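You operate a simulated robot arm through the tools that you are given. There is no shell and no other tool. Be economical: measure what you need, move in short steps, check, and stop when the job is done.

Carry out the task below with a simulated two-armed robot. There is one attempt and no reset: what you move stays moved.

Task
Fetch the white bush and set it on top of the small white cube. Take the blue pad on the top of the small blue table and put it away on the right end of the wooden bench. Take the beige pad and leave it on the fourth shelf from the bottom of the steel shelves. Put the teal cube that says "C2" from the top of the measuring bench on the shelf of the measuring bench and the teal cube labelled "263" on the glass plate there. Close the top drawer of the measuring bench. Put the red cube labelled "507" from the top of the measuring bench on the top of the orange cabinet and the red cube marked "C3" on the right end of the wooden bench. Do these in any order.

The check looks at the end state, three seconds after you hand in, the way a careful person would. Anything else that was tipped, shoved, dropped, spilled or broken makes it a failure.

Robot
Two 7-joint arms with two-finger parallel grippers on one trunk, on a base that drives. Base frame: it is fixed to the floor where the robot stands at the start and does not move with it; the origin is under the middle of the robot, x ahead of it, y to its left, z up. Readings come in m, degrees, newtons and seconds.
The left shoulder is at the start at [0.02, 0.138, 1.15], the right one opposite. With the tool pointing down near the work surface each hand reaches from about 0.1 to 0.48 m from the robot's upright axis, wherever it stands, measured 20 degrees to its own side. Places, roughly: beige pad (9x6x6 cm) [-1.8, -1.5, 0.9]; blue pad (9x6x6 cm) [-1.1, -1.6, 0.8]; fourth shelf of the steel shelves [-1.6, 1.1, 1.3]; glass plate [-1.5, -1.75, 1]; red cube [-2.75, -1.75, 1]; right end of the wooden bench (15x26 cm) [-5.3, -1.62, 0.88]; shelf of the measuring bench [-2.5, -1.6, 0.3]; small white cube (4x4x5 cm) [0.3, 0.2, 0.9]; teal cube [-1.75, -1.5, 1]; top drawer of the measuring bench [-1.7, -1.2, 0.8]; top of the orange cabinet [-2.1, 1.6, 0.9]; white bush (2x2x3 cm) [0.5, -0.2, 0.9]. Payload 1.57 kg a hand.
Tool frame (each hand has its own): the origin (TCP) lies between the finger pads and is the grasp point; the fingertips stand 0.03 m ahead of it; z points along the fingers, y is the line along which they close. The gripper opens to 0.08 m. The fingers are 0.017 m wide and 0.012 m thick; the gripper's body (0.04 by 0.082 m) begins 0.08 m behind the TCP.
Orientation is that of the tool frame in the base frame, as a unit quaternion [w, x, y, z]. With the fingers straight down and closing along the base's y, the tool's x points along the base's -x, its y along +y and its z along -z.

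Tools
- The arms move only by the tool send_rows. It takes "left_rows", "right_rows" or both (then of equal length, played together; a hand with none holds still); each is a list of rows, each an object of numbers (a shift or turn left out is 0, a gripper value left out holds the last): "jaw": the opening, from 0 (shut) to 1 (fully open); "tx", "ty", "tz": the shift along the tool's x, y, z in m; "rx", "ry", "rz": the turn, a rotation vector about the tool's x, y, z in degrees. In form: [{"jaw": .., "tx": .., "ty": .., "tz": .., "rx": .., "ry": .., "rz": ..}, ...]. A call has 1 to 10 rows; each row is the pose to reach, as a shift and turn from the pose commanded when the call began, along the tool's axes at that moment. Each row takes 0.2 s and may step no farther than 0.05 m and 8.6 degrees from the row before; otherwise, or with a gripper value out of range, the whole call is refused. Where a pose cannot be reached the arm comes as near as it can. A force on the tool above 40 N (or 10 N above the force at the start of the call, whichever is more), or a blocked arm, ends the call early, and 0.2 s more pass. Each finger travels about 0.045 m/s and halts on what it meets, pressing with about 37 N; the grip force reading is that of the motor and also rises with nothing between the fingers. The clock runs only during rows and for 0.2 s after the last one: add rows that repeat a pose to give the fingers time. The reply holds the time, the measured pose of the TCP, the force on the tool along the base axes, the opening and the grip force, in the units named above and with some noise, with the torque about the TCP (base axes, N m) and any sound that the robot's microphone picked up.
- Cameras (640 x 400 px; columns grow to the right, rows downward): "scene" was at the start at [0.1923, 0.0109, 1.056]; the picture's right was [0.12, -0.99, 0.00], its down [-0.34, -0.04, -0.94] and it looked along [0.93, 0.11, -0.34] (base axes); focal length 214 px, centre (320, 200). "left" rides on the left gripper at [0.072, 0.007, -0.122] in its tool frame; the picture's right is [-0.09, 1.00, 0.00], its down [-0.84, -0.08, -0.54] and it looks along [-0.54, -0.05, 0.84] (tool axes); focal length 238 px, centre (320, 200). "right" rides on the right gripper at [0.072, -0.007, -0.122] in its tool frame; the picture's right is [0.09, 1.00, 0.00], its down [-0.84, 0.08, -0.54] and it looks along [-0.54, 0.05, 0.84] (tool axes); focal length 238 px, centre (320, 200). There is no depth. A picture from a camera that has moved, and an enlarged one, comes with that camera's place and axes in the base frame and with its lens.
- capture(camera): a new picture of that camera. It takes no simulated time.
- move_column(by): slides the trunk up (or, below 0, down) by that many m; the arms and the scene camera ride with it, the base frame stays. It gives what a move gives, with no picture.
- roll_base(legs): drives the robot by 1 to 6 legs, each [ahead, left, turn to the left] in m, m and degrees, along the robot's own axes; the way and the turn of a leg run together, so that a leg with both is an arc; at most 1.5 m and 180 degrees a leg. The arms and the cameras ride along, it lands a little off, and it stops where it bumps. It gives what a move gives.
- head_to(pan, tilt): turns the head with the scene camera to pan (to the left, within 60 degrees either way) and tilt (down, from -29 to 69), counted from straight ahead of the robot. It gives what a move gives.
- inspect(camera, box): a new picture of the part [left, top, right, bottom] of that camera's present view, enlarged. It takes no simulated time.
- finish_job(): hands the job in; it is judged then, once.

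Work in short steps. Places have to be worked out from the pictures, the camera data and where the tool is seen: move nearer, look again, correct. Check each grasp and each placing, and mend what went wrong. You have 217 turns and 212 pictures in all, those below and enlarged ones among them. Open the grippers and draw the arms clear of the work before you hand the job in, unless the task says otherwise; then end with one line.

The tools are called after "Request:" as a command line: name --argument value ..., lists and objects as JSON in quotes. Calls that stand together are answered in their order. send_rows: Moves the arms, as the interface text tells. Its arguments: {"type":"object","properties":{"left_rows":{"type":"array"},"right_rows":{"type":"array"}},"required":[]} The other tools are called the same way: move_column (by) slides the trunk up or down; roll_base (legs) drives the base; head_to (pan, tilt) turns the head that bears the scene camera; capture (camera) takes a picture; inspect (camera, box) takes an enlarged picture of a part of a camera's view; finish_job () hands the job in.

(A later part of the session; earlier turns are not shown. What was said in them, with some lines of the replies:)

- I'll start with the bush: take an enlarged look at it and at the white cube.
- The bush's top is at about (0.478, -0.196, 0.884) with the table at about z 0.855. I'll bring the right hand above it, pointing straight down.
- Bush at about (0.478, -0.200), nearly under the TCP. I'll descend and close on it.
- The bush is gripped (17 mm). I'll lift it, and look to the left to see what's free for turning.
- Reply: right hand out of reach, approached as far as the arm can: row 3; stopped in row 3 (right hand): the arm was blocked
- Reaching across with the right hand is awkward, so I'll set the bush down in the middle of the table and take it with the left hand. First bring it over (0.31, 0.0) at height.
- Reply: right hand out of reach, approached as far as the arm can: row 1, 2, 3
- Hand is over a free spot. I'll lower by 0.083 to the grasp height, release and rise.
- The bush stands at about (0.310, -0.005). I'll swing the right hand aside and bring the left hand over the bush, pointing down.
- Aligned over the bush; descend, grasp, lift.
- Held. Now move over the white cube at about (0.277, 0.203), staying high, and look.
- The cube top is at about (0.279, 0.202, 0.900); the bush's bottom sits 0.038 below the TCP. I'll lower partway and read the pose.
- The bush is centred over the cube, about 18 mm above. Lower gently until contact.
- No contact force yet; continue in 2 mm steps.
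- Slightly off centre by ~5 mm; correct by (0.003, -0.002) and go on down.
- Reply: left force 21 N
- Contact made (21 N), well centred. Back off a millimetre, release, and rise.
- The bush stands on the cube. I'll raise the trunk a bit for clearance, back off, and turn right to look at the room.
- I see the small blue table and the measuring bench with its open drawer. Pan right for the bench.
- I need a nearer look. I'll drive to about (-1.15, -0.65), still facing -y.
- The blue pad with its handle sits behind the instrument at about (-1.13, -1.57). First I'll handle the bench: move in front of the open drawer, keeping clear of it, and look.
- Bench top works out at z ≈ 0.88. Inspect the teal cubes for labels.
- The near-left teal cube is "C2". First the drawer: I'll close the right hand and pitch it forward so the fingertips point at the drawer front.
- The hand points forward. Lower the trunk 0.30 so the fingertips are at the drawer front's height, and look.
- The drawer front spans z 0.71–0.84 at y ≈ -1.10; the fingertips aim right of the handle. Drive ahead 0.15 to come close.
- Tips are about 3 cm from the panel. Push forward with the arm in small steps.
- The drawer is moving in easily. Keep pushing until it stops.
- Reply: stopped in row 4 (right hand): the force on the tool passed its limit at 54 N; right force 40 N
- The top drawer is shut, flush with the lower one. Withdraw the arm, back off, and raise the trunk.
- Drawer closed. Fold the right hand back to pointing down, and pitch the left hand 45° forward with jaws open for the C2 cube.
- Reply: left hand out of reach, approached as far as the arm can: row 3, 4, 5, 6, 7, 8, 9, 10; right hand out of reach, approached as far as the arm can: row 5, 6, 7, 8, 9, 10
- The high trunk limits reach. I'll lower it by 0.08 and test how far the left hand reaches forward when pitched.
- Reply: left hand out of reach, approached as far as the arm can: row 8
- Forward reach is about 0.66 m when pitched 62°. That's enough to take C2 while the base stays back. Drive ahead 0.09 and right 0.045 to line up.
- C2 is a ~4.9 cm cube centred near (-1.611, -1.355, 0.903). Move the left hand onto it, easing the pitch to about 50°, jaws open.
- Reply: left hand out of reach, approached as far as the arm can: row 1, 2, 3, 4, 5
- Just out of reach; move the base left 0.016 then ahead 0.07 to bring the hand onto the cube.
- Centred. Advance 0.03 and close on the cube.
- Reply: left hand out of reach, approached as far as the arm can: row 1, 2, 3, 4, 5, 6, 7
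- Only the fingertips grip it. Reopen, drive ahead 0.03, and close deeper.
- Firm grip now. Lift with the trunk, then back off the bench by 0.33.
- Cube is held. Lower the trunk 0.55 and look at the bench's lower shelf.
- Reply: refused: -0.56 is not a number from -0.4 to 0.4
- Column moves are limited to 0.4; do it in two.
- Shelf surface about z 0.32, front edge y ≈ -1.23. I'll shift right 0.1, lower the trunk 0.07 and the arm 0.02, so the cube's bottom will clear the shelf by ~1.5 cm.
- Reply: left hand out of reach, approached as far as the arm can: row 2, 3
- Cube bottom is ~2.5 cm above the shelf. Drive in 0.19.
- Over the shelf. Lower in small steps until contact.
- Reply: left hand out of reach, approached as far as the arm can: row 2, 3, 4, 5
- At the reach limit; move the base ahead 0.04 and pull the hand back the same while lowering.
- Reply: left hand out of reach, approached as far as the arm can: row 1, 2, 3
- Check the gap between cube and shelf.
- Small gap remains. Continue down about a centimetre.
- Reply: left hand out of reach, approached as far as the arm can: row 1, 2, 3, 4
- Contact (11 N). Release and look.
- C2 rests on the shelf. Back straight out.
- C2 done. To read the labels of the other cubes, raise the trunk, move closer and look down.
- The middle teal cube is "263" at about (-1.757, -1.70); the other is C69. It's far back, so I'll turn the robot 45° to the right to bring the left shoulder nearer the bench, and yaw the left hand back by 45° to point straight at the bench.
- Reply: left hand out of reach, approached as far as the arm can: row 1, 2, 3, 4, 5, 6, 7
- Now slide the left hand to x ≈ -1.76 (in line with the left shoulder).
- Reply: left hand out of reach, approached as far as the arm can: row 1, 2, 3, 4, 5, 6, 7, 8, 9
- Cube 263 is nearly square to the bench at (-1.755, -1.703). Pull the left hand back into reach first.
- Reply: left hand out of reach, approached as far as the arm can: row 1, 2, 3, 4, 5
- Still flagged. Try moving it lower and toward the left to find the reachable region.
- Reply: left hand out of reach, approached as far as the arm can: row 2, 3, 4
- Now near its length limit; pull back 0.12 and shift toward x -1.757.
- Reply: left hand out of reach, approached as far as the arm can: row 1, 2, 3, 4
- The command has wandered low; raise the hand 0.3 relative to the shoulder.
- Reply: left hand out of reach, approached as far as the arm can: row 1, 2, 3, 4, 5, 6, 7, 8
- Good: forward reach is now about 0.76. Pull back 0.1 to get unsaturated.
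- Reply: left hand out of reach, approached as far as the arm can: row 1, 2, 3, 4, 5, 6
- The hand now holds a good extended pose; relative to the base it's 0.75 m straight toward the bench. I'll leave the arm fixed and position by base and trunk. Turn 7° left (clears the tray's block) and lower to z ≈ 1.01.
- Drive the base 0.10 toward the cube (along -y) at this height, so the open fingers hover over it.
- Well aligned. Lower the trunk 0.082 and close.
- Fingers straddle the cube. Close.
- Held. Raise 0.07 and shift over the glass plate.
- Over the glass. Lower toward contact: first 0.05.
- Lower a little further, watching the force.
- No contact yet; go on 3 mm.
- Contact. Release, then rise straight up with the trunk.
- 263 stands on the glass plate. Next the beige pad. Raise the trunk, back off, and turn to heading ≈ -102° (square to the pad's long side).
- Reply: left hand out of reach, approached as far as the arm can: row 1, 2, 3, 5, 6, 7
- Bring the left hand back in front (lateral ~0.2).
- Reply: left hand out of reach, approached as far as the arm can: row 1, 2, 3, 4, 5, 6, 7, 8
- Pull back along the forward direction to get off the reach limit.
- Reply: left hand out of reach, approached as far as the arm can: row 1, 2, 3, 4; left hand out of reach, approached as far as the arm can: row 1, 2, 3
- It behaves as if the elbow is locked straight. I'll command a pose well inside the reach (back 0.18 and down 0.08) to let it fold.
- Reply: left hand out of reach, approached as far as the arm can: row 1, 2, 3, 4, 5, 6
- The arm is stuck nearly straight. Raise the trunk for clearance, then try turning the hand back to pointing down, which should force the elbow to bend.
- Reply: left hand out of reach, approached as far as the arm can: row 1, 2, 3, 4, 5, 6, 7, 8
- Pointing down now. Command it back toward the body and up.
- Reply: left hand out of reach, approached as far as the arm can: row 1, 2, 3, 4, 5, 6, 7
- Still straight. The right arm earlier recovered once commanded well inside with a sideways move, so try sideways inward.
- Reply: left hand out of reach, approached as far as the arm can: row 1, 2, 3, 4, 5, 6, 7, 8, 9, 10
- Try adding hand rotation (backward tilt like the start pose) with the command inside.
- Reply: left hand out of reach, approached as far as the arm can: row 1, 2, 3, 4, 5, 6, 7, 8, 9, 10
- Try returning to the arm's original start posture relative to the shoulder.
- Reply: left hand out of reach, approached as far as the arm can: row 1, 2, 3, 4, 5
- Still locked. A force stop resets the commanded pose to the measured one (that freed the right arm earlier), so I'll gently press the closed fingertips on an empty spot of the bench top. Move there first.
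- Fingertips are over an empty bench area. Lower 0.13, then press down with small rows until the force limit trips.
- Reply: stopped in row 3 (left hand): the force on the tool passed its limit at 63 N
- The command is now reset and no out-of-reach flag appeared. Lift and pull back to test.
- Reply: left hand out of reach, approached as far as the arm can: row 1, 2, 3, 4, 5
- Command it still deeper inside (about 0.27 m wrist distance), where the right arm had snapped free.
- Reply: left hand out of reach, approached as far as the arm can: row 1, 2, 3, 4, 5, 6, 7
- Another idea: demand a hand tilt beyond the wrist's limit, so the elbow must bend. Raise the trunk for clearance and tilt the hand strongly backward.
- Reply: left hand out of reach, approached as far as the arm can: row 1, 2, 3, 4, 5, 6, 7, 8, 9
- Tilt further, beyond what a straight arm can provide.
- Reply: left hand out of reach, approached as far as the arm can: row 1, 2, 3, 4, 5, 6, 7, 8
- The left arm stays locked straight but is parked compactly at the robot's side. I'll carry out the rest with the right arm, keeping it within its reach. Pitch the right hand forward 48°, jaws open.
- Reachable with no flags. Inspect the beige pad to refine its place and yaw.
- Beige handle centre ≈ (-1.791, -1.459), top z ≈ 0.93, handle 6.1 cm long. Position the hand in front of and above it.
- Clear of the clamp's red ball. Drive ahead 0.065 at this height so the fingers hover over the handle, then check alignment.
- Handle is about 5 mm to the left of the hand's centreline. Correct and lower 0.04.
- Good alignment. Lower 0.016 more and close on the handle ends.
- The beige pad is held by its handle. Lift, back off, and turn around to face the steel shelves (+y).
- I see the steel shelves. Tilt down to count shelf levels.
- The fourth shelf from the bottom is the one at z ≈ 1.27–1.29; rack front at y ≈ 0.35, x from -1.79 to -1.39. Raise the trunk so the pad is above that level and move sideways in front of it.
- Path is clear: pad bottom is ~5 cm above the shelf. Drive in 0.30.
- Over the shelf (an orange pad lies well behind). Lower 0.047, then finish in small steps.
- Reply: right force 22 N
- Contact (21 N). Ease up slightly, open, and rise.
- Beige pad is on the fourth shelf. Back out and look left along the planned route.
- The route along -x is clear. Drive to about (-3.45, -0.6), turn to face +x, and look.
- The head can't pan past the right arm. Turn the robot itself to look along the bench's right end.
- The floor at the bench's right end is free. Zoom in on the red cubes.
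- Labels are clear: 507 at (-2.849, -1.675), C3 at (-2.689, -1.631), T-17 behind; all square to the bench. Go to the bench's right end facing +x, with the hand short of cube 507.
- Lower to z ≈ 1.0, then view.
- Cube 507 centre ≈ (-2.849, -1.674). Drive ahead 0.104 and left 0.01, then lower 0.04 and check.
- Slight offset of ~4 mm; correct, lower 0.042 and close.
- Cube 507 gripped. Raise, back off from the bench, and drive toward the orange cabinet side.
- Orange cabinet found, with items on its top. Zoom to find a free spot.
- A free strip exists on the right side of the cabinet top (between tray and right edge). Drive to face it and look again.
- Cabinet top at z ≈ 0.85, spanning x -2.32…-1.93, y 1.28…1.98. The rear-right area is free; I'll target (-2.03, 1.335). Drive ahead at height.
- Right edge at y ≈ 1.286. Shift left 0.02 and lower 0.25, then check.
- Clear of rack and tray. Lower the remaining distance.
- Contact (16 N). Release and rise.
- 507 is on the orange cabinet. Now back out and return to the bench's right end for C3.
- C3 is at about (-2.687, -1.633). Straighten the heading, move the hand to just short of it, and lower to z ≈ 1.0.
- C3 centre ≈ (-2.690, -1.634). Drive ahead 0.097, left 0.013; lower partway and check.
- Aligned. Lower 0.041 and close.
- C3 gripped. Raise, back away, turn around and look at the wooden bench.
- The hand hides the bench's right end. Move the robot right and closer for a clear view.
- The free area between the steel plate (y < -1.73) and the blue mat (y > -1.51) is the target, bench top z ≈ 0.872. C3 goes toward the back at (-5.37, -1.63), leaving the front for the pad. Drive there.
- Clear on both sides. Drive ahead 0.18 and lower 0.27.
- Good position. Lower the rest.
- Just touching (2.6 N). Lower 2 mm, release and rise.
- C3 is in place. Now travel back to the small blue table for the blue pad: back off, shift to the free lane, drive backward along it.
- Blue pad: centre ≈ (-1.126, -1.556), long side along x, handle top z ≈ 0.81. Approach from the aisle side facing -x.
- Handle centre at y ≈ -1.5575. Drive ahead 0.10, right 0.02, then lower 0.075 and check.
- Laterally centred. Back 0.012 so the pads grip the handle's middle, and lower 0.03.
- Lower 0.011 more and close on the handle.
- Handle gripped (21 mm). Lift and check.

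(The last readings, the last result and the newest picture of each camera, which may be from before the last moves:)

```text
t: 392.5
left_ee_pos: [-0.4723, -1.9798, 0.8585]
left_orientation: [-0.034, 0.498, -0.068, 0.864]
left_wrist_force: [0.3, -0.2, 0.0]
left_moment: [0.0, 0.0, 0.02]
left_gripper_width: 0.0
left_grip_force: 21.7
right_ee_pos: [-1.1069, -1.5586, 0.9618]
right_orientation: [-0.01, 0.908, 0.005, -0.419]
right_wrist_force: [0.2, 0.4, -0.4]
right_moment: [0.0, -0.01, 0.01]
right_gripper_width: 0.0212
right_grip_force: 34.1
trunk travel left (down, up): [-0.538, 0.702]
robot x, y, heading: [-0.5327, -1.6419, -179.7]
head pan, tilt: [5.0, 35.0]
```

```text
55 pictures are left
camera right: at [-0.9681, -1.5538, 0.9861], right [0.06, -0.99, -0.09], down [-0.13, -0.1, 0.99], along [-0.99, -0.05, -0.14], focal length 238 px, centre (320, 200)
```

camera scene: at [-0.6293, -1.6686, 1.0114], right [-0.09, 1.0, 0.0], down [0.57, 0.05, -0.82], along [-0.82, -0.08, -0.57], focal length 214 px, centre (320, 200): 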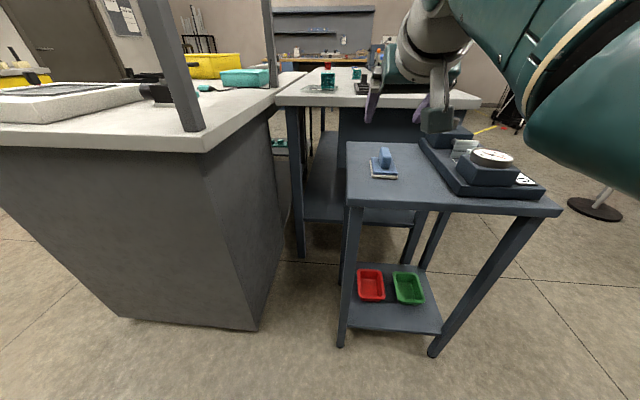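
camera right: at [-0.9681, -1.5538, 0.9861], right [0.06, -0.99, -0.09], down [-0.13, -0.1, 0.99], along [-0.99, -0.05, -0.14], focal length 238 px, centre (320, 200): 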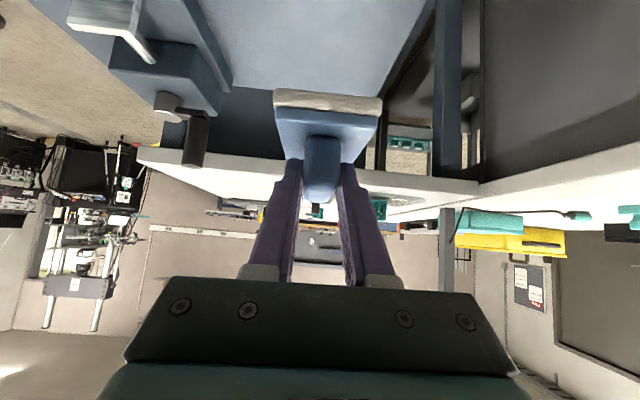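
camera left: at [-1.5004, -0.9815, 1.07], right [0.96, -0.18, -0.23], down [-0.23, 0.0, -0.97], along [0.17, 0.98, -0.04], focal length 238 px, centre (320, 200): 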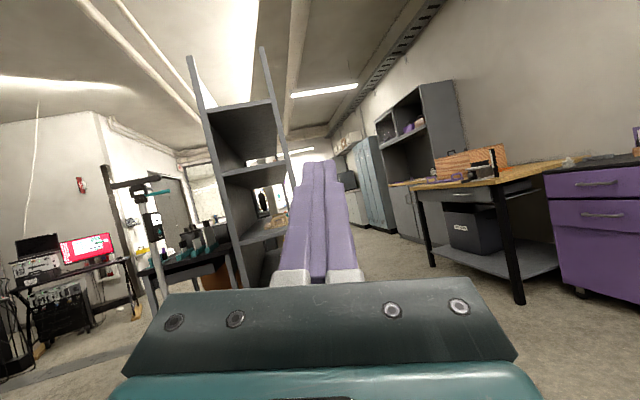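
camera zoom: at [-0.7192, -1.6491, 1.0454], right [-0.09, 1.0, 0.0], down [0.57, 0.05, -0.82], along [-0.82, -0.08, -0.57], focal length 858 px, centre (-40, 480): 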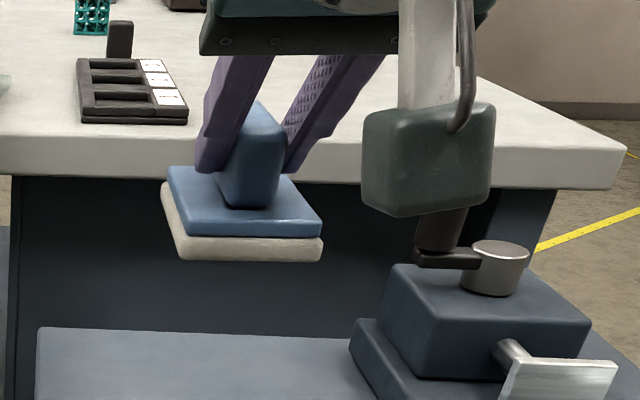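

Held level. Raise and drive back along the lane toward the wooden bench.

Request:
move_column --by 0.25

Request:
roll_base --legs '[[0, -1.08, -0.3], [1.4, 0, 0], [1.4, 0, 0], [1.0, 0, 0]]'

Request:
capture --camera "right"

```text
t: 395.1
left_ee_pos: [-0.472, -1.9806, 1.1096]
left_orientation: [-0.033, 0.497, -0.068, 0.864]
left_wrist_force: [-0.7, -0.3, -0.4]
left_moment: [0.03, 0.01, -0.03]
left_gripper_width: 0.0003
left_grip_force: 21.2
right_ee_pos: [-1.1077, -1.5596, 1.2101]
right_orientation: [-0.01, 0.909, 0.005, -0.418]
right_wrist_force: [0.2, -0.9, -0.2]
right_moment: [0.02, -0.02, -0.01]
right_gripper_width: 0.0212
right_grip_force: 34.8
trunk travel left (down, up): [-0.788, 0.452]
robot x, y, heading: [-0.5278, -1.6357, -179.4]
head pan, tilt: [5.0, 35.0]
```

```text
t: 418.2
left_ee_pos: [-4.2007, -0.7702, 1.1083]
left_orientation: [-0.022, 0.497, -0.075, 0.864]
left_wrist_force: [0.4, -0.1, 0.1]
left_moment: [-0.02, 0.01, 0.03]
left_gripper_width: 0.0001
left_grip_force: 21.5
right_ee_pos: [-4.8242, -0.3329, 1.2115]
right_orientation: [-0.015, 0.908, -0.007, -0.418]
right_wrist_force: [-0.2, 0.7, -0.3]
right_moment: [0.04, -0.01, -0.02]
right_gripper_width: 0.0209
right_grip_force: 34.3
trunk travel left (down, up): [-0.788, 0.452]
robot x, y, heading: [-4.2534, -0.4289, 178.9]
head pan, tilt: [5.0, 35.0]
```

```text
54 pictures are left
camera right: at [-4.6855, -0.3309, 1.2361], right [0.03, -1.0, -0.09], down [-0.14, -0.1, 0.99], along [-0.99, -0.02, -0.14], focal length 238 px, centre (320, 200)
```

right: 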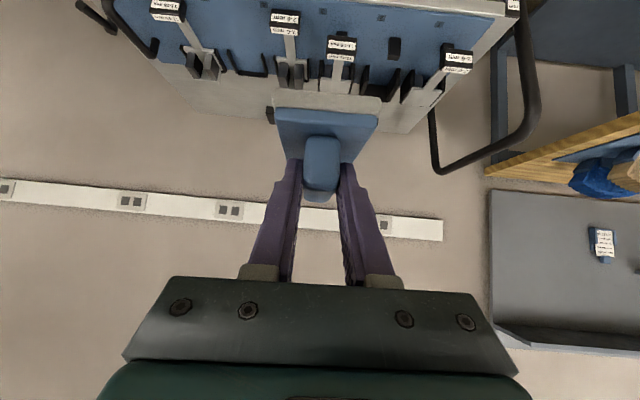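

Shift left to the bench's free area and then ahead, at height.

Request:
roll_base --legs '[[0, 1.28, 1.1], [0.36, 0, 0]]'

Request:
capture --camera "scene"

Request:
capture --camera "right"

```text
t: 426.5
left_ee_pos: [-4.587, -2.0222, 1.1093]
left_orientation: [-0.017, 0.497, -0.077, 0.864]
left_wrist_force: [0.1, 0.4, 0.1]
left_moment: [0.0, 0.01, 0.01]
left_gripper_width: 0.0003
left_grip_force: 21.3
right_ee_pos: [-5.2052, -1.5757, 1.2108]
right_orientation: [-0.019, 0.908, -0.014, -0.418]
right_wrist_force: [-0.8, -0.5, -0.4]
right_moment: [0.03, 0.02, 0.01]
right_gripper_width: 0.0212
right_grip_force: 34.5
trunk travel left (down, up): [-0.788, 0.452]
robot x, y, heading: [-4.6298, -1.6809, 177.7]
head pan, tilt: [5.0, 35.0]
```

```text
53 pictures are left
camera scene: at [-4.82, -1.6813, 1.2954], right [-0.05, 1.0, 0.0], down [0.57, 0.03, -0.82], along [-0.82, -0.04, -0.57], focal length 214 px, centre (320, 200)
```

scene: 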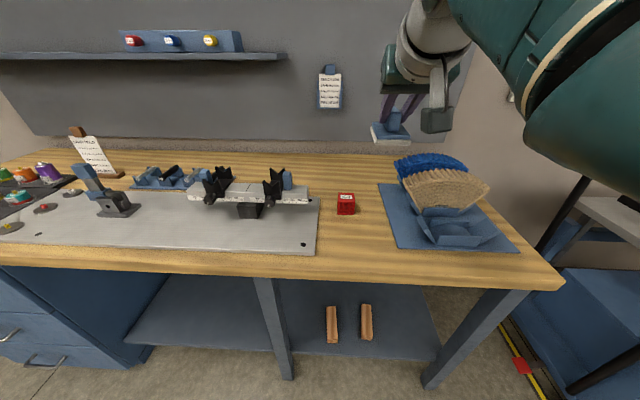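

```text
52 pictures are left
camera right: at [-5.0647, -1.576, 1.2359], right [0.02, -1.0, -0.09], down [-0.14, -0.09, 0.99], along [-0.99, -0.01, -0.14], focal length 238 px, centre (320, 200)
```

right: 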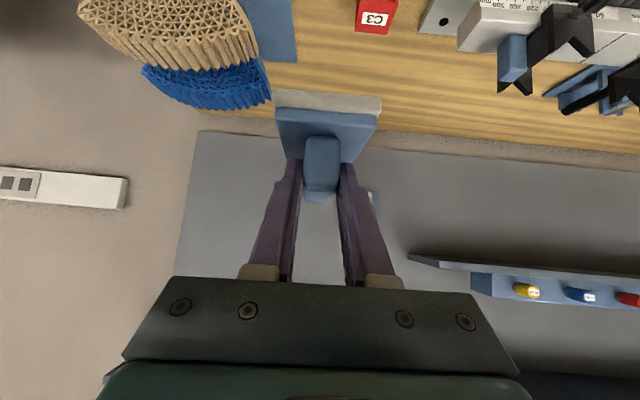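

Correct heading and offset, then lower 0.24.

Request:
roll_base --legs '[[0, 0, 2.3], [0.008, 0.031, 0]]'

Request:
move_column --by -0.25

Request:
capture --camera "scene"

Request:
capture --camera "right"

```text
t: 427.7
left_ee_pos: [-4.5803, -2.0528, 1.1079]
left_orientation: [-0.032, 0.498, -0.069, 0.864]
left_wrist_force: [0.1, 0.2, -0.5]
left_moment: [0.03, 0.01, -0.03]
left_gripper_width: 0.0
left_grip_force: 20.9
right_ee_pos: [-5.2164, -1.6297, 1.2104]
right_orientation: [-0.01, 0.908, 0.004, -0.418]
right_wrist_force: [-1.2, -0.7, -1.7]
right_moment: [0.01, -0.02, 0.0]
right_gripper_width: 0.0212
right_grip_force: 34.5
trunk travel left (down, up): [-0.788, 0.452]
robot x, y, heading: [-4.6392, -1.7124, -179.8]
head pan, tilt: [5.0, 35.0]
```

```text
t: 430.3
left_ee_pos: [-4.5811, -2.0525, 0.8581]
left_orientation: [-0.034, 0.498, -0.067, 0.864]
left_wrist_force: [-0.7, -0.7, -0.6]
left_moment: [-0.01, -0.01, 0.01]
left_gripper_width: 0.0
left_grip_force: 21.1
right_ee_pos: [-5.2158, -1.63, 0.9599]
right_orientation: [-0.01, 0.908, 0.004, -0.419]
right_wrist_force: [-0.1, 0.5, -1.6]
right_moment: [0.02, 0.04, 0.01]
right_gripper_width: 0.0213
right_grip_force: 34.4
trunk travel left (down, up): [-0.538, 0.702]
robot x, y, heading: [-4.6404, -1.7134, -179.7]
head pan, tilt: [5.0, 35.0]
```

```text
51 pictures are left
camera scene: at [-4.8275, -1.7205, 1.0454], right [-0.09, 1.0, 0.0], down [0.57, 0.05, -0.82], along [-0.82, -0.08, -0.57], focal length 214 px, centre (320, 200)
```

scene: 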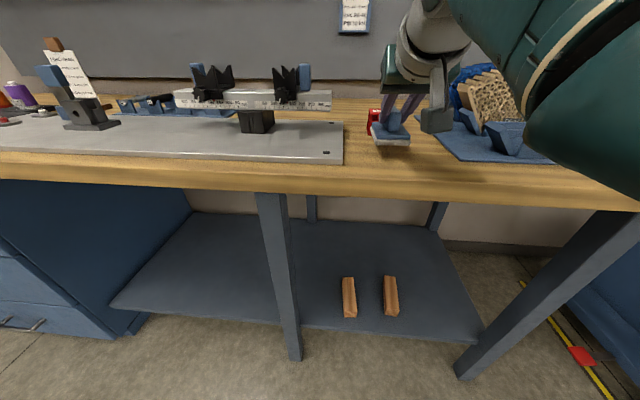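

```text
50 pictures are left
camera right: at [-5.0763, -1.6253, 0.986], right [0.06, -0.99, -0.09], down [-0.13, -0.1, 0.99], along [-0.99, -0.05, -0.14], focal length 238 px, centre (320, 200)
```

right: 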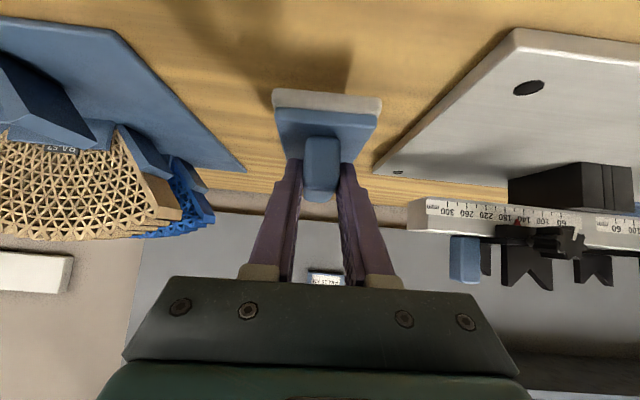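

Pad is in front of C3 with a gap. Lower in steps to contact.

Request:
move_column --by -0.032

Request:
inspect --camera "scene" --box '[330, 70, 490, 170]'

```text
t: 431.1
left_ee_pos: [-4.5821, -2.051, 0.8263]
left_orientation: [-0.034, 0.498, -0.067, 0.864]
left_wrist_force: [-0.1, -0.4, -0.6]
left_moment: [0.01, 0.02, -0.05]
left_gripper_width: 0.0
left_grip_force: 21.6
right_ee_pos: [-5.2172, -1.6314, 0.9313]
right_orientation: [-0.009, 0.907, 0.004, -0.421]
right_wrist_force: [1.3, 0.6, 10.6]
right_moment: [-0.27, -0.31, 0.05]
right_gripper_width: 0.021
right_grip_force: 34.7
trunk travel left (down, up): [-0.506, 0.734]
robot x, y, heading: [-4.6386, -1.7071, -179.7]
head pan, tilt: [5.0, 35.0]
```

```text
4.00 times, centred on (410, 120) of scene
camera zoom: at [-4.8283, -1.7202, 1.0137], right [-0.09, 1.0, 0.0], down [0.57, 0.05, -0.82], along [-0.82, -0.08, -0.57], focal length 858 px, centre (-40, 520)
```

zoom: 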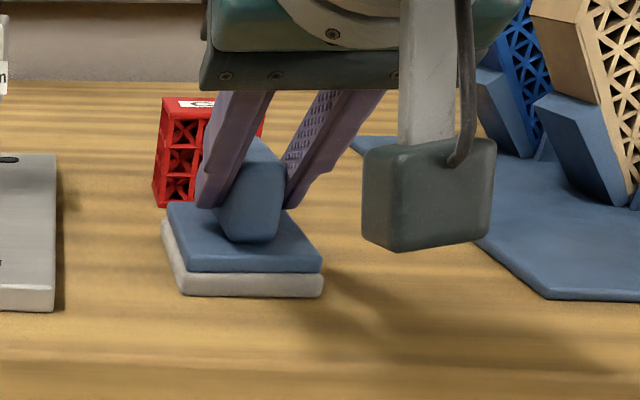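

Contact (11 N). Open and rise.

Request:
send_rows --right_rows '[{"jaw": 0.5}, {"jaw": 0.6}, {"jaw": 0.6}, {"jaw": 0.6}]'

Request:
move_column --by 0.2

Request:
capture --camera "scene"

```text
t: 432.1
left_ee_pos: [-4.581, -2.0515, 0.827]
left_orientation: [-0.033, 0.498, -0.068, 0.864]
left_wrist_force: [0.2, -0.4, -0.6]
left_moment: [-0.01, 0.01, 0.03]
left_gripper_width: 0.0002
left_grip_force: 21.4
right_ee_pos: [-5.2145, -1.6306, 0.9288]
right_orientation: [-0.01, 0.909, 0.004, -0.417]
right_wrist_force: [-1.2, -0.7, -0.3]
right_moment: [0.0, 0.03, -0.02]
right_gripper_width: 0.0481
right_grip_force: 0.1
trunk travel left (down, up): [-0.506, 0.734]
robot x, y, heading: [-4.6424, -1.7132, -179.6]
head pan, tilt: [5.0, 35.0]
```

```text
t: 434.2
left_ee_pos: [-4.5818, -2.0518, 1.0256]
left_orientation: [-0.033, 0.498, -0.068, 0.864]
left_wrist_force: [-0.1, -0.3, 0.0]
left_moment: [0.0, 0.01, 0.0]
left_gripper_width: 0.0001
left_grip_force: 21.6
right_ee_pos: [-5.2144, -1.6312, 1.1286]
right_orientation: [-0.011, 0.908, 0.004, -0.418]
right_wrist_force: [0.1, 0.4, 0.6]
right_moment: [0.0, 0.0, -0.04]
right_gripper_width: 0.0478
right_grip_force: 0.0
trunk travel left (down, up): [-0.706, 0.534]
robot x, y, heading: [-4.6403, -1.7128, -179.2]
head pan, tilt: [5.0, 35.0]
```

```text
48 pictures are left
camera scene: at [-4.8275, -1.7205, 1.2134], right [-0.09, 1.0, 0.0], down [0.57, 0.05, -0.82], along [-0.82, -0.08, -0.57], focal length 214 px, centre (320, 200)
```

scene: 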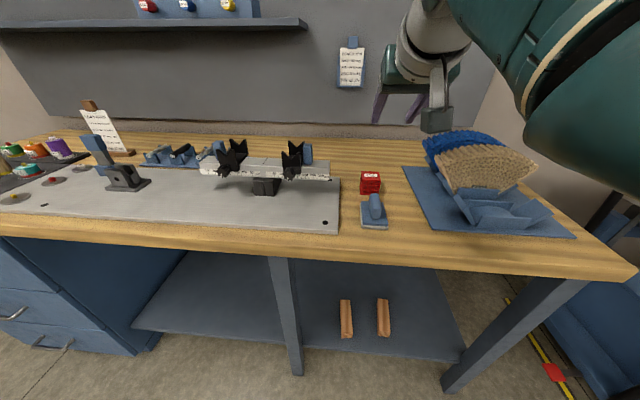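

All items are placed. Back away from the bench and open both grippers.

Request:
roll_base --legs '[[-0.6, 0, 0]]'

Request:
send_rows --left_rows '[{"jaw": 0.5}, {"jaw": 1}, {"jaw": 1}, {"jaw": 1}]' --right_rows '[{"jaw": 1}, {"jaw": 1}, {"jaw": 1}, {"jaw": 1}]'

Request:
inspect --camera "scene" --box '[260, 60, 420, 160]'

```text
t: 437.6
left_ee_pos: [-3.9914, -2.0454, 1.0264]
left_orientation: [-0.036, 0.498, -0.066, 0.864]
left_wrist_force: [0.2, 0.1, -1.3]
left_moment: [-0.03, 0.02, -0.01]
left_gripper_width: 0.0
left_grip_force: 20.9
right_ee_pos: [-4.6289, -1.6285, 1.1279]
right_orientation: [-0.009, 0.908, 0.007, -0.418]
right_wrist_force: [0.7, 0.3, -0.3]
right_moment: [0.04, 0.01, 0.02]
right_gripper_width: 0.0481
right_grip_force: 0.1
trunk travel left (down, up): [-0.706, 0.534]
robot x, y, heading: [-4.0499, -1.7058, -179.4]
head pan, tilt: [5.0, 35.0]
```

```text
t: 438.6
left_ee_pos: [-3.9912, -2.0443, 1.0281]
left_orientation: [-0.036, 0.498, -0.066, 0.864]
left_wrist_force: [0.7, -0.2, -0.5]
left_moment: [-0.03, -0.03, 0.01]
left_gripper_width: 0.0802
left_grip_force: 0.0
right_ee_pos: [-4.6293, -1.6285, 1.1287]
right_orientation: [-0.009, 0.908, 0.007, -0.418]
right_wrist_force: [-0.5, 0.3, 0.2]
right_moment: [-0.03, -0.02, -0.02]
right_gripper_width: 0.0799
right_grip_force: 0.1
trunk travel left (down, up): [-0.706, 0.534]
robot x, y, heading: [-4.0517, -1.7035, -179.3]
head pan, tilt: [5.0, 35.0]
```

```text
4.00 times, centred on (340, 110) of scene
camera zoom: at [-4.2404, -1.716, 1.2134], right [-0.1, 0.99, 0.0], down [0.57, 0.06, -0.82], along [-0.81, -0.08, -0.57], focal length 858 px, centre (240, 560)
```

zoom: 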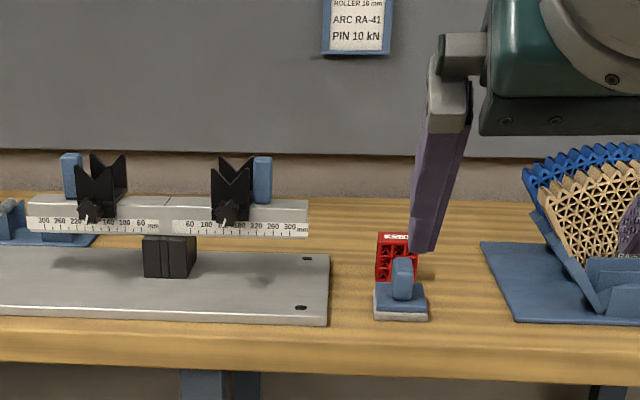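

Pad and cube stand on the wooden bench, both grippers are open and the arms are clear. Handing in.

Request:
finish_job

```text
The job is handed in.
```

I carried out every step of the task and handed it in; no result has come back. I checked each placing by picture after releasing it, but did not go back to look at all of them at the end.
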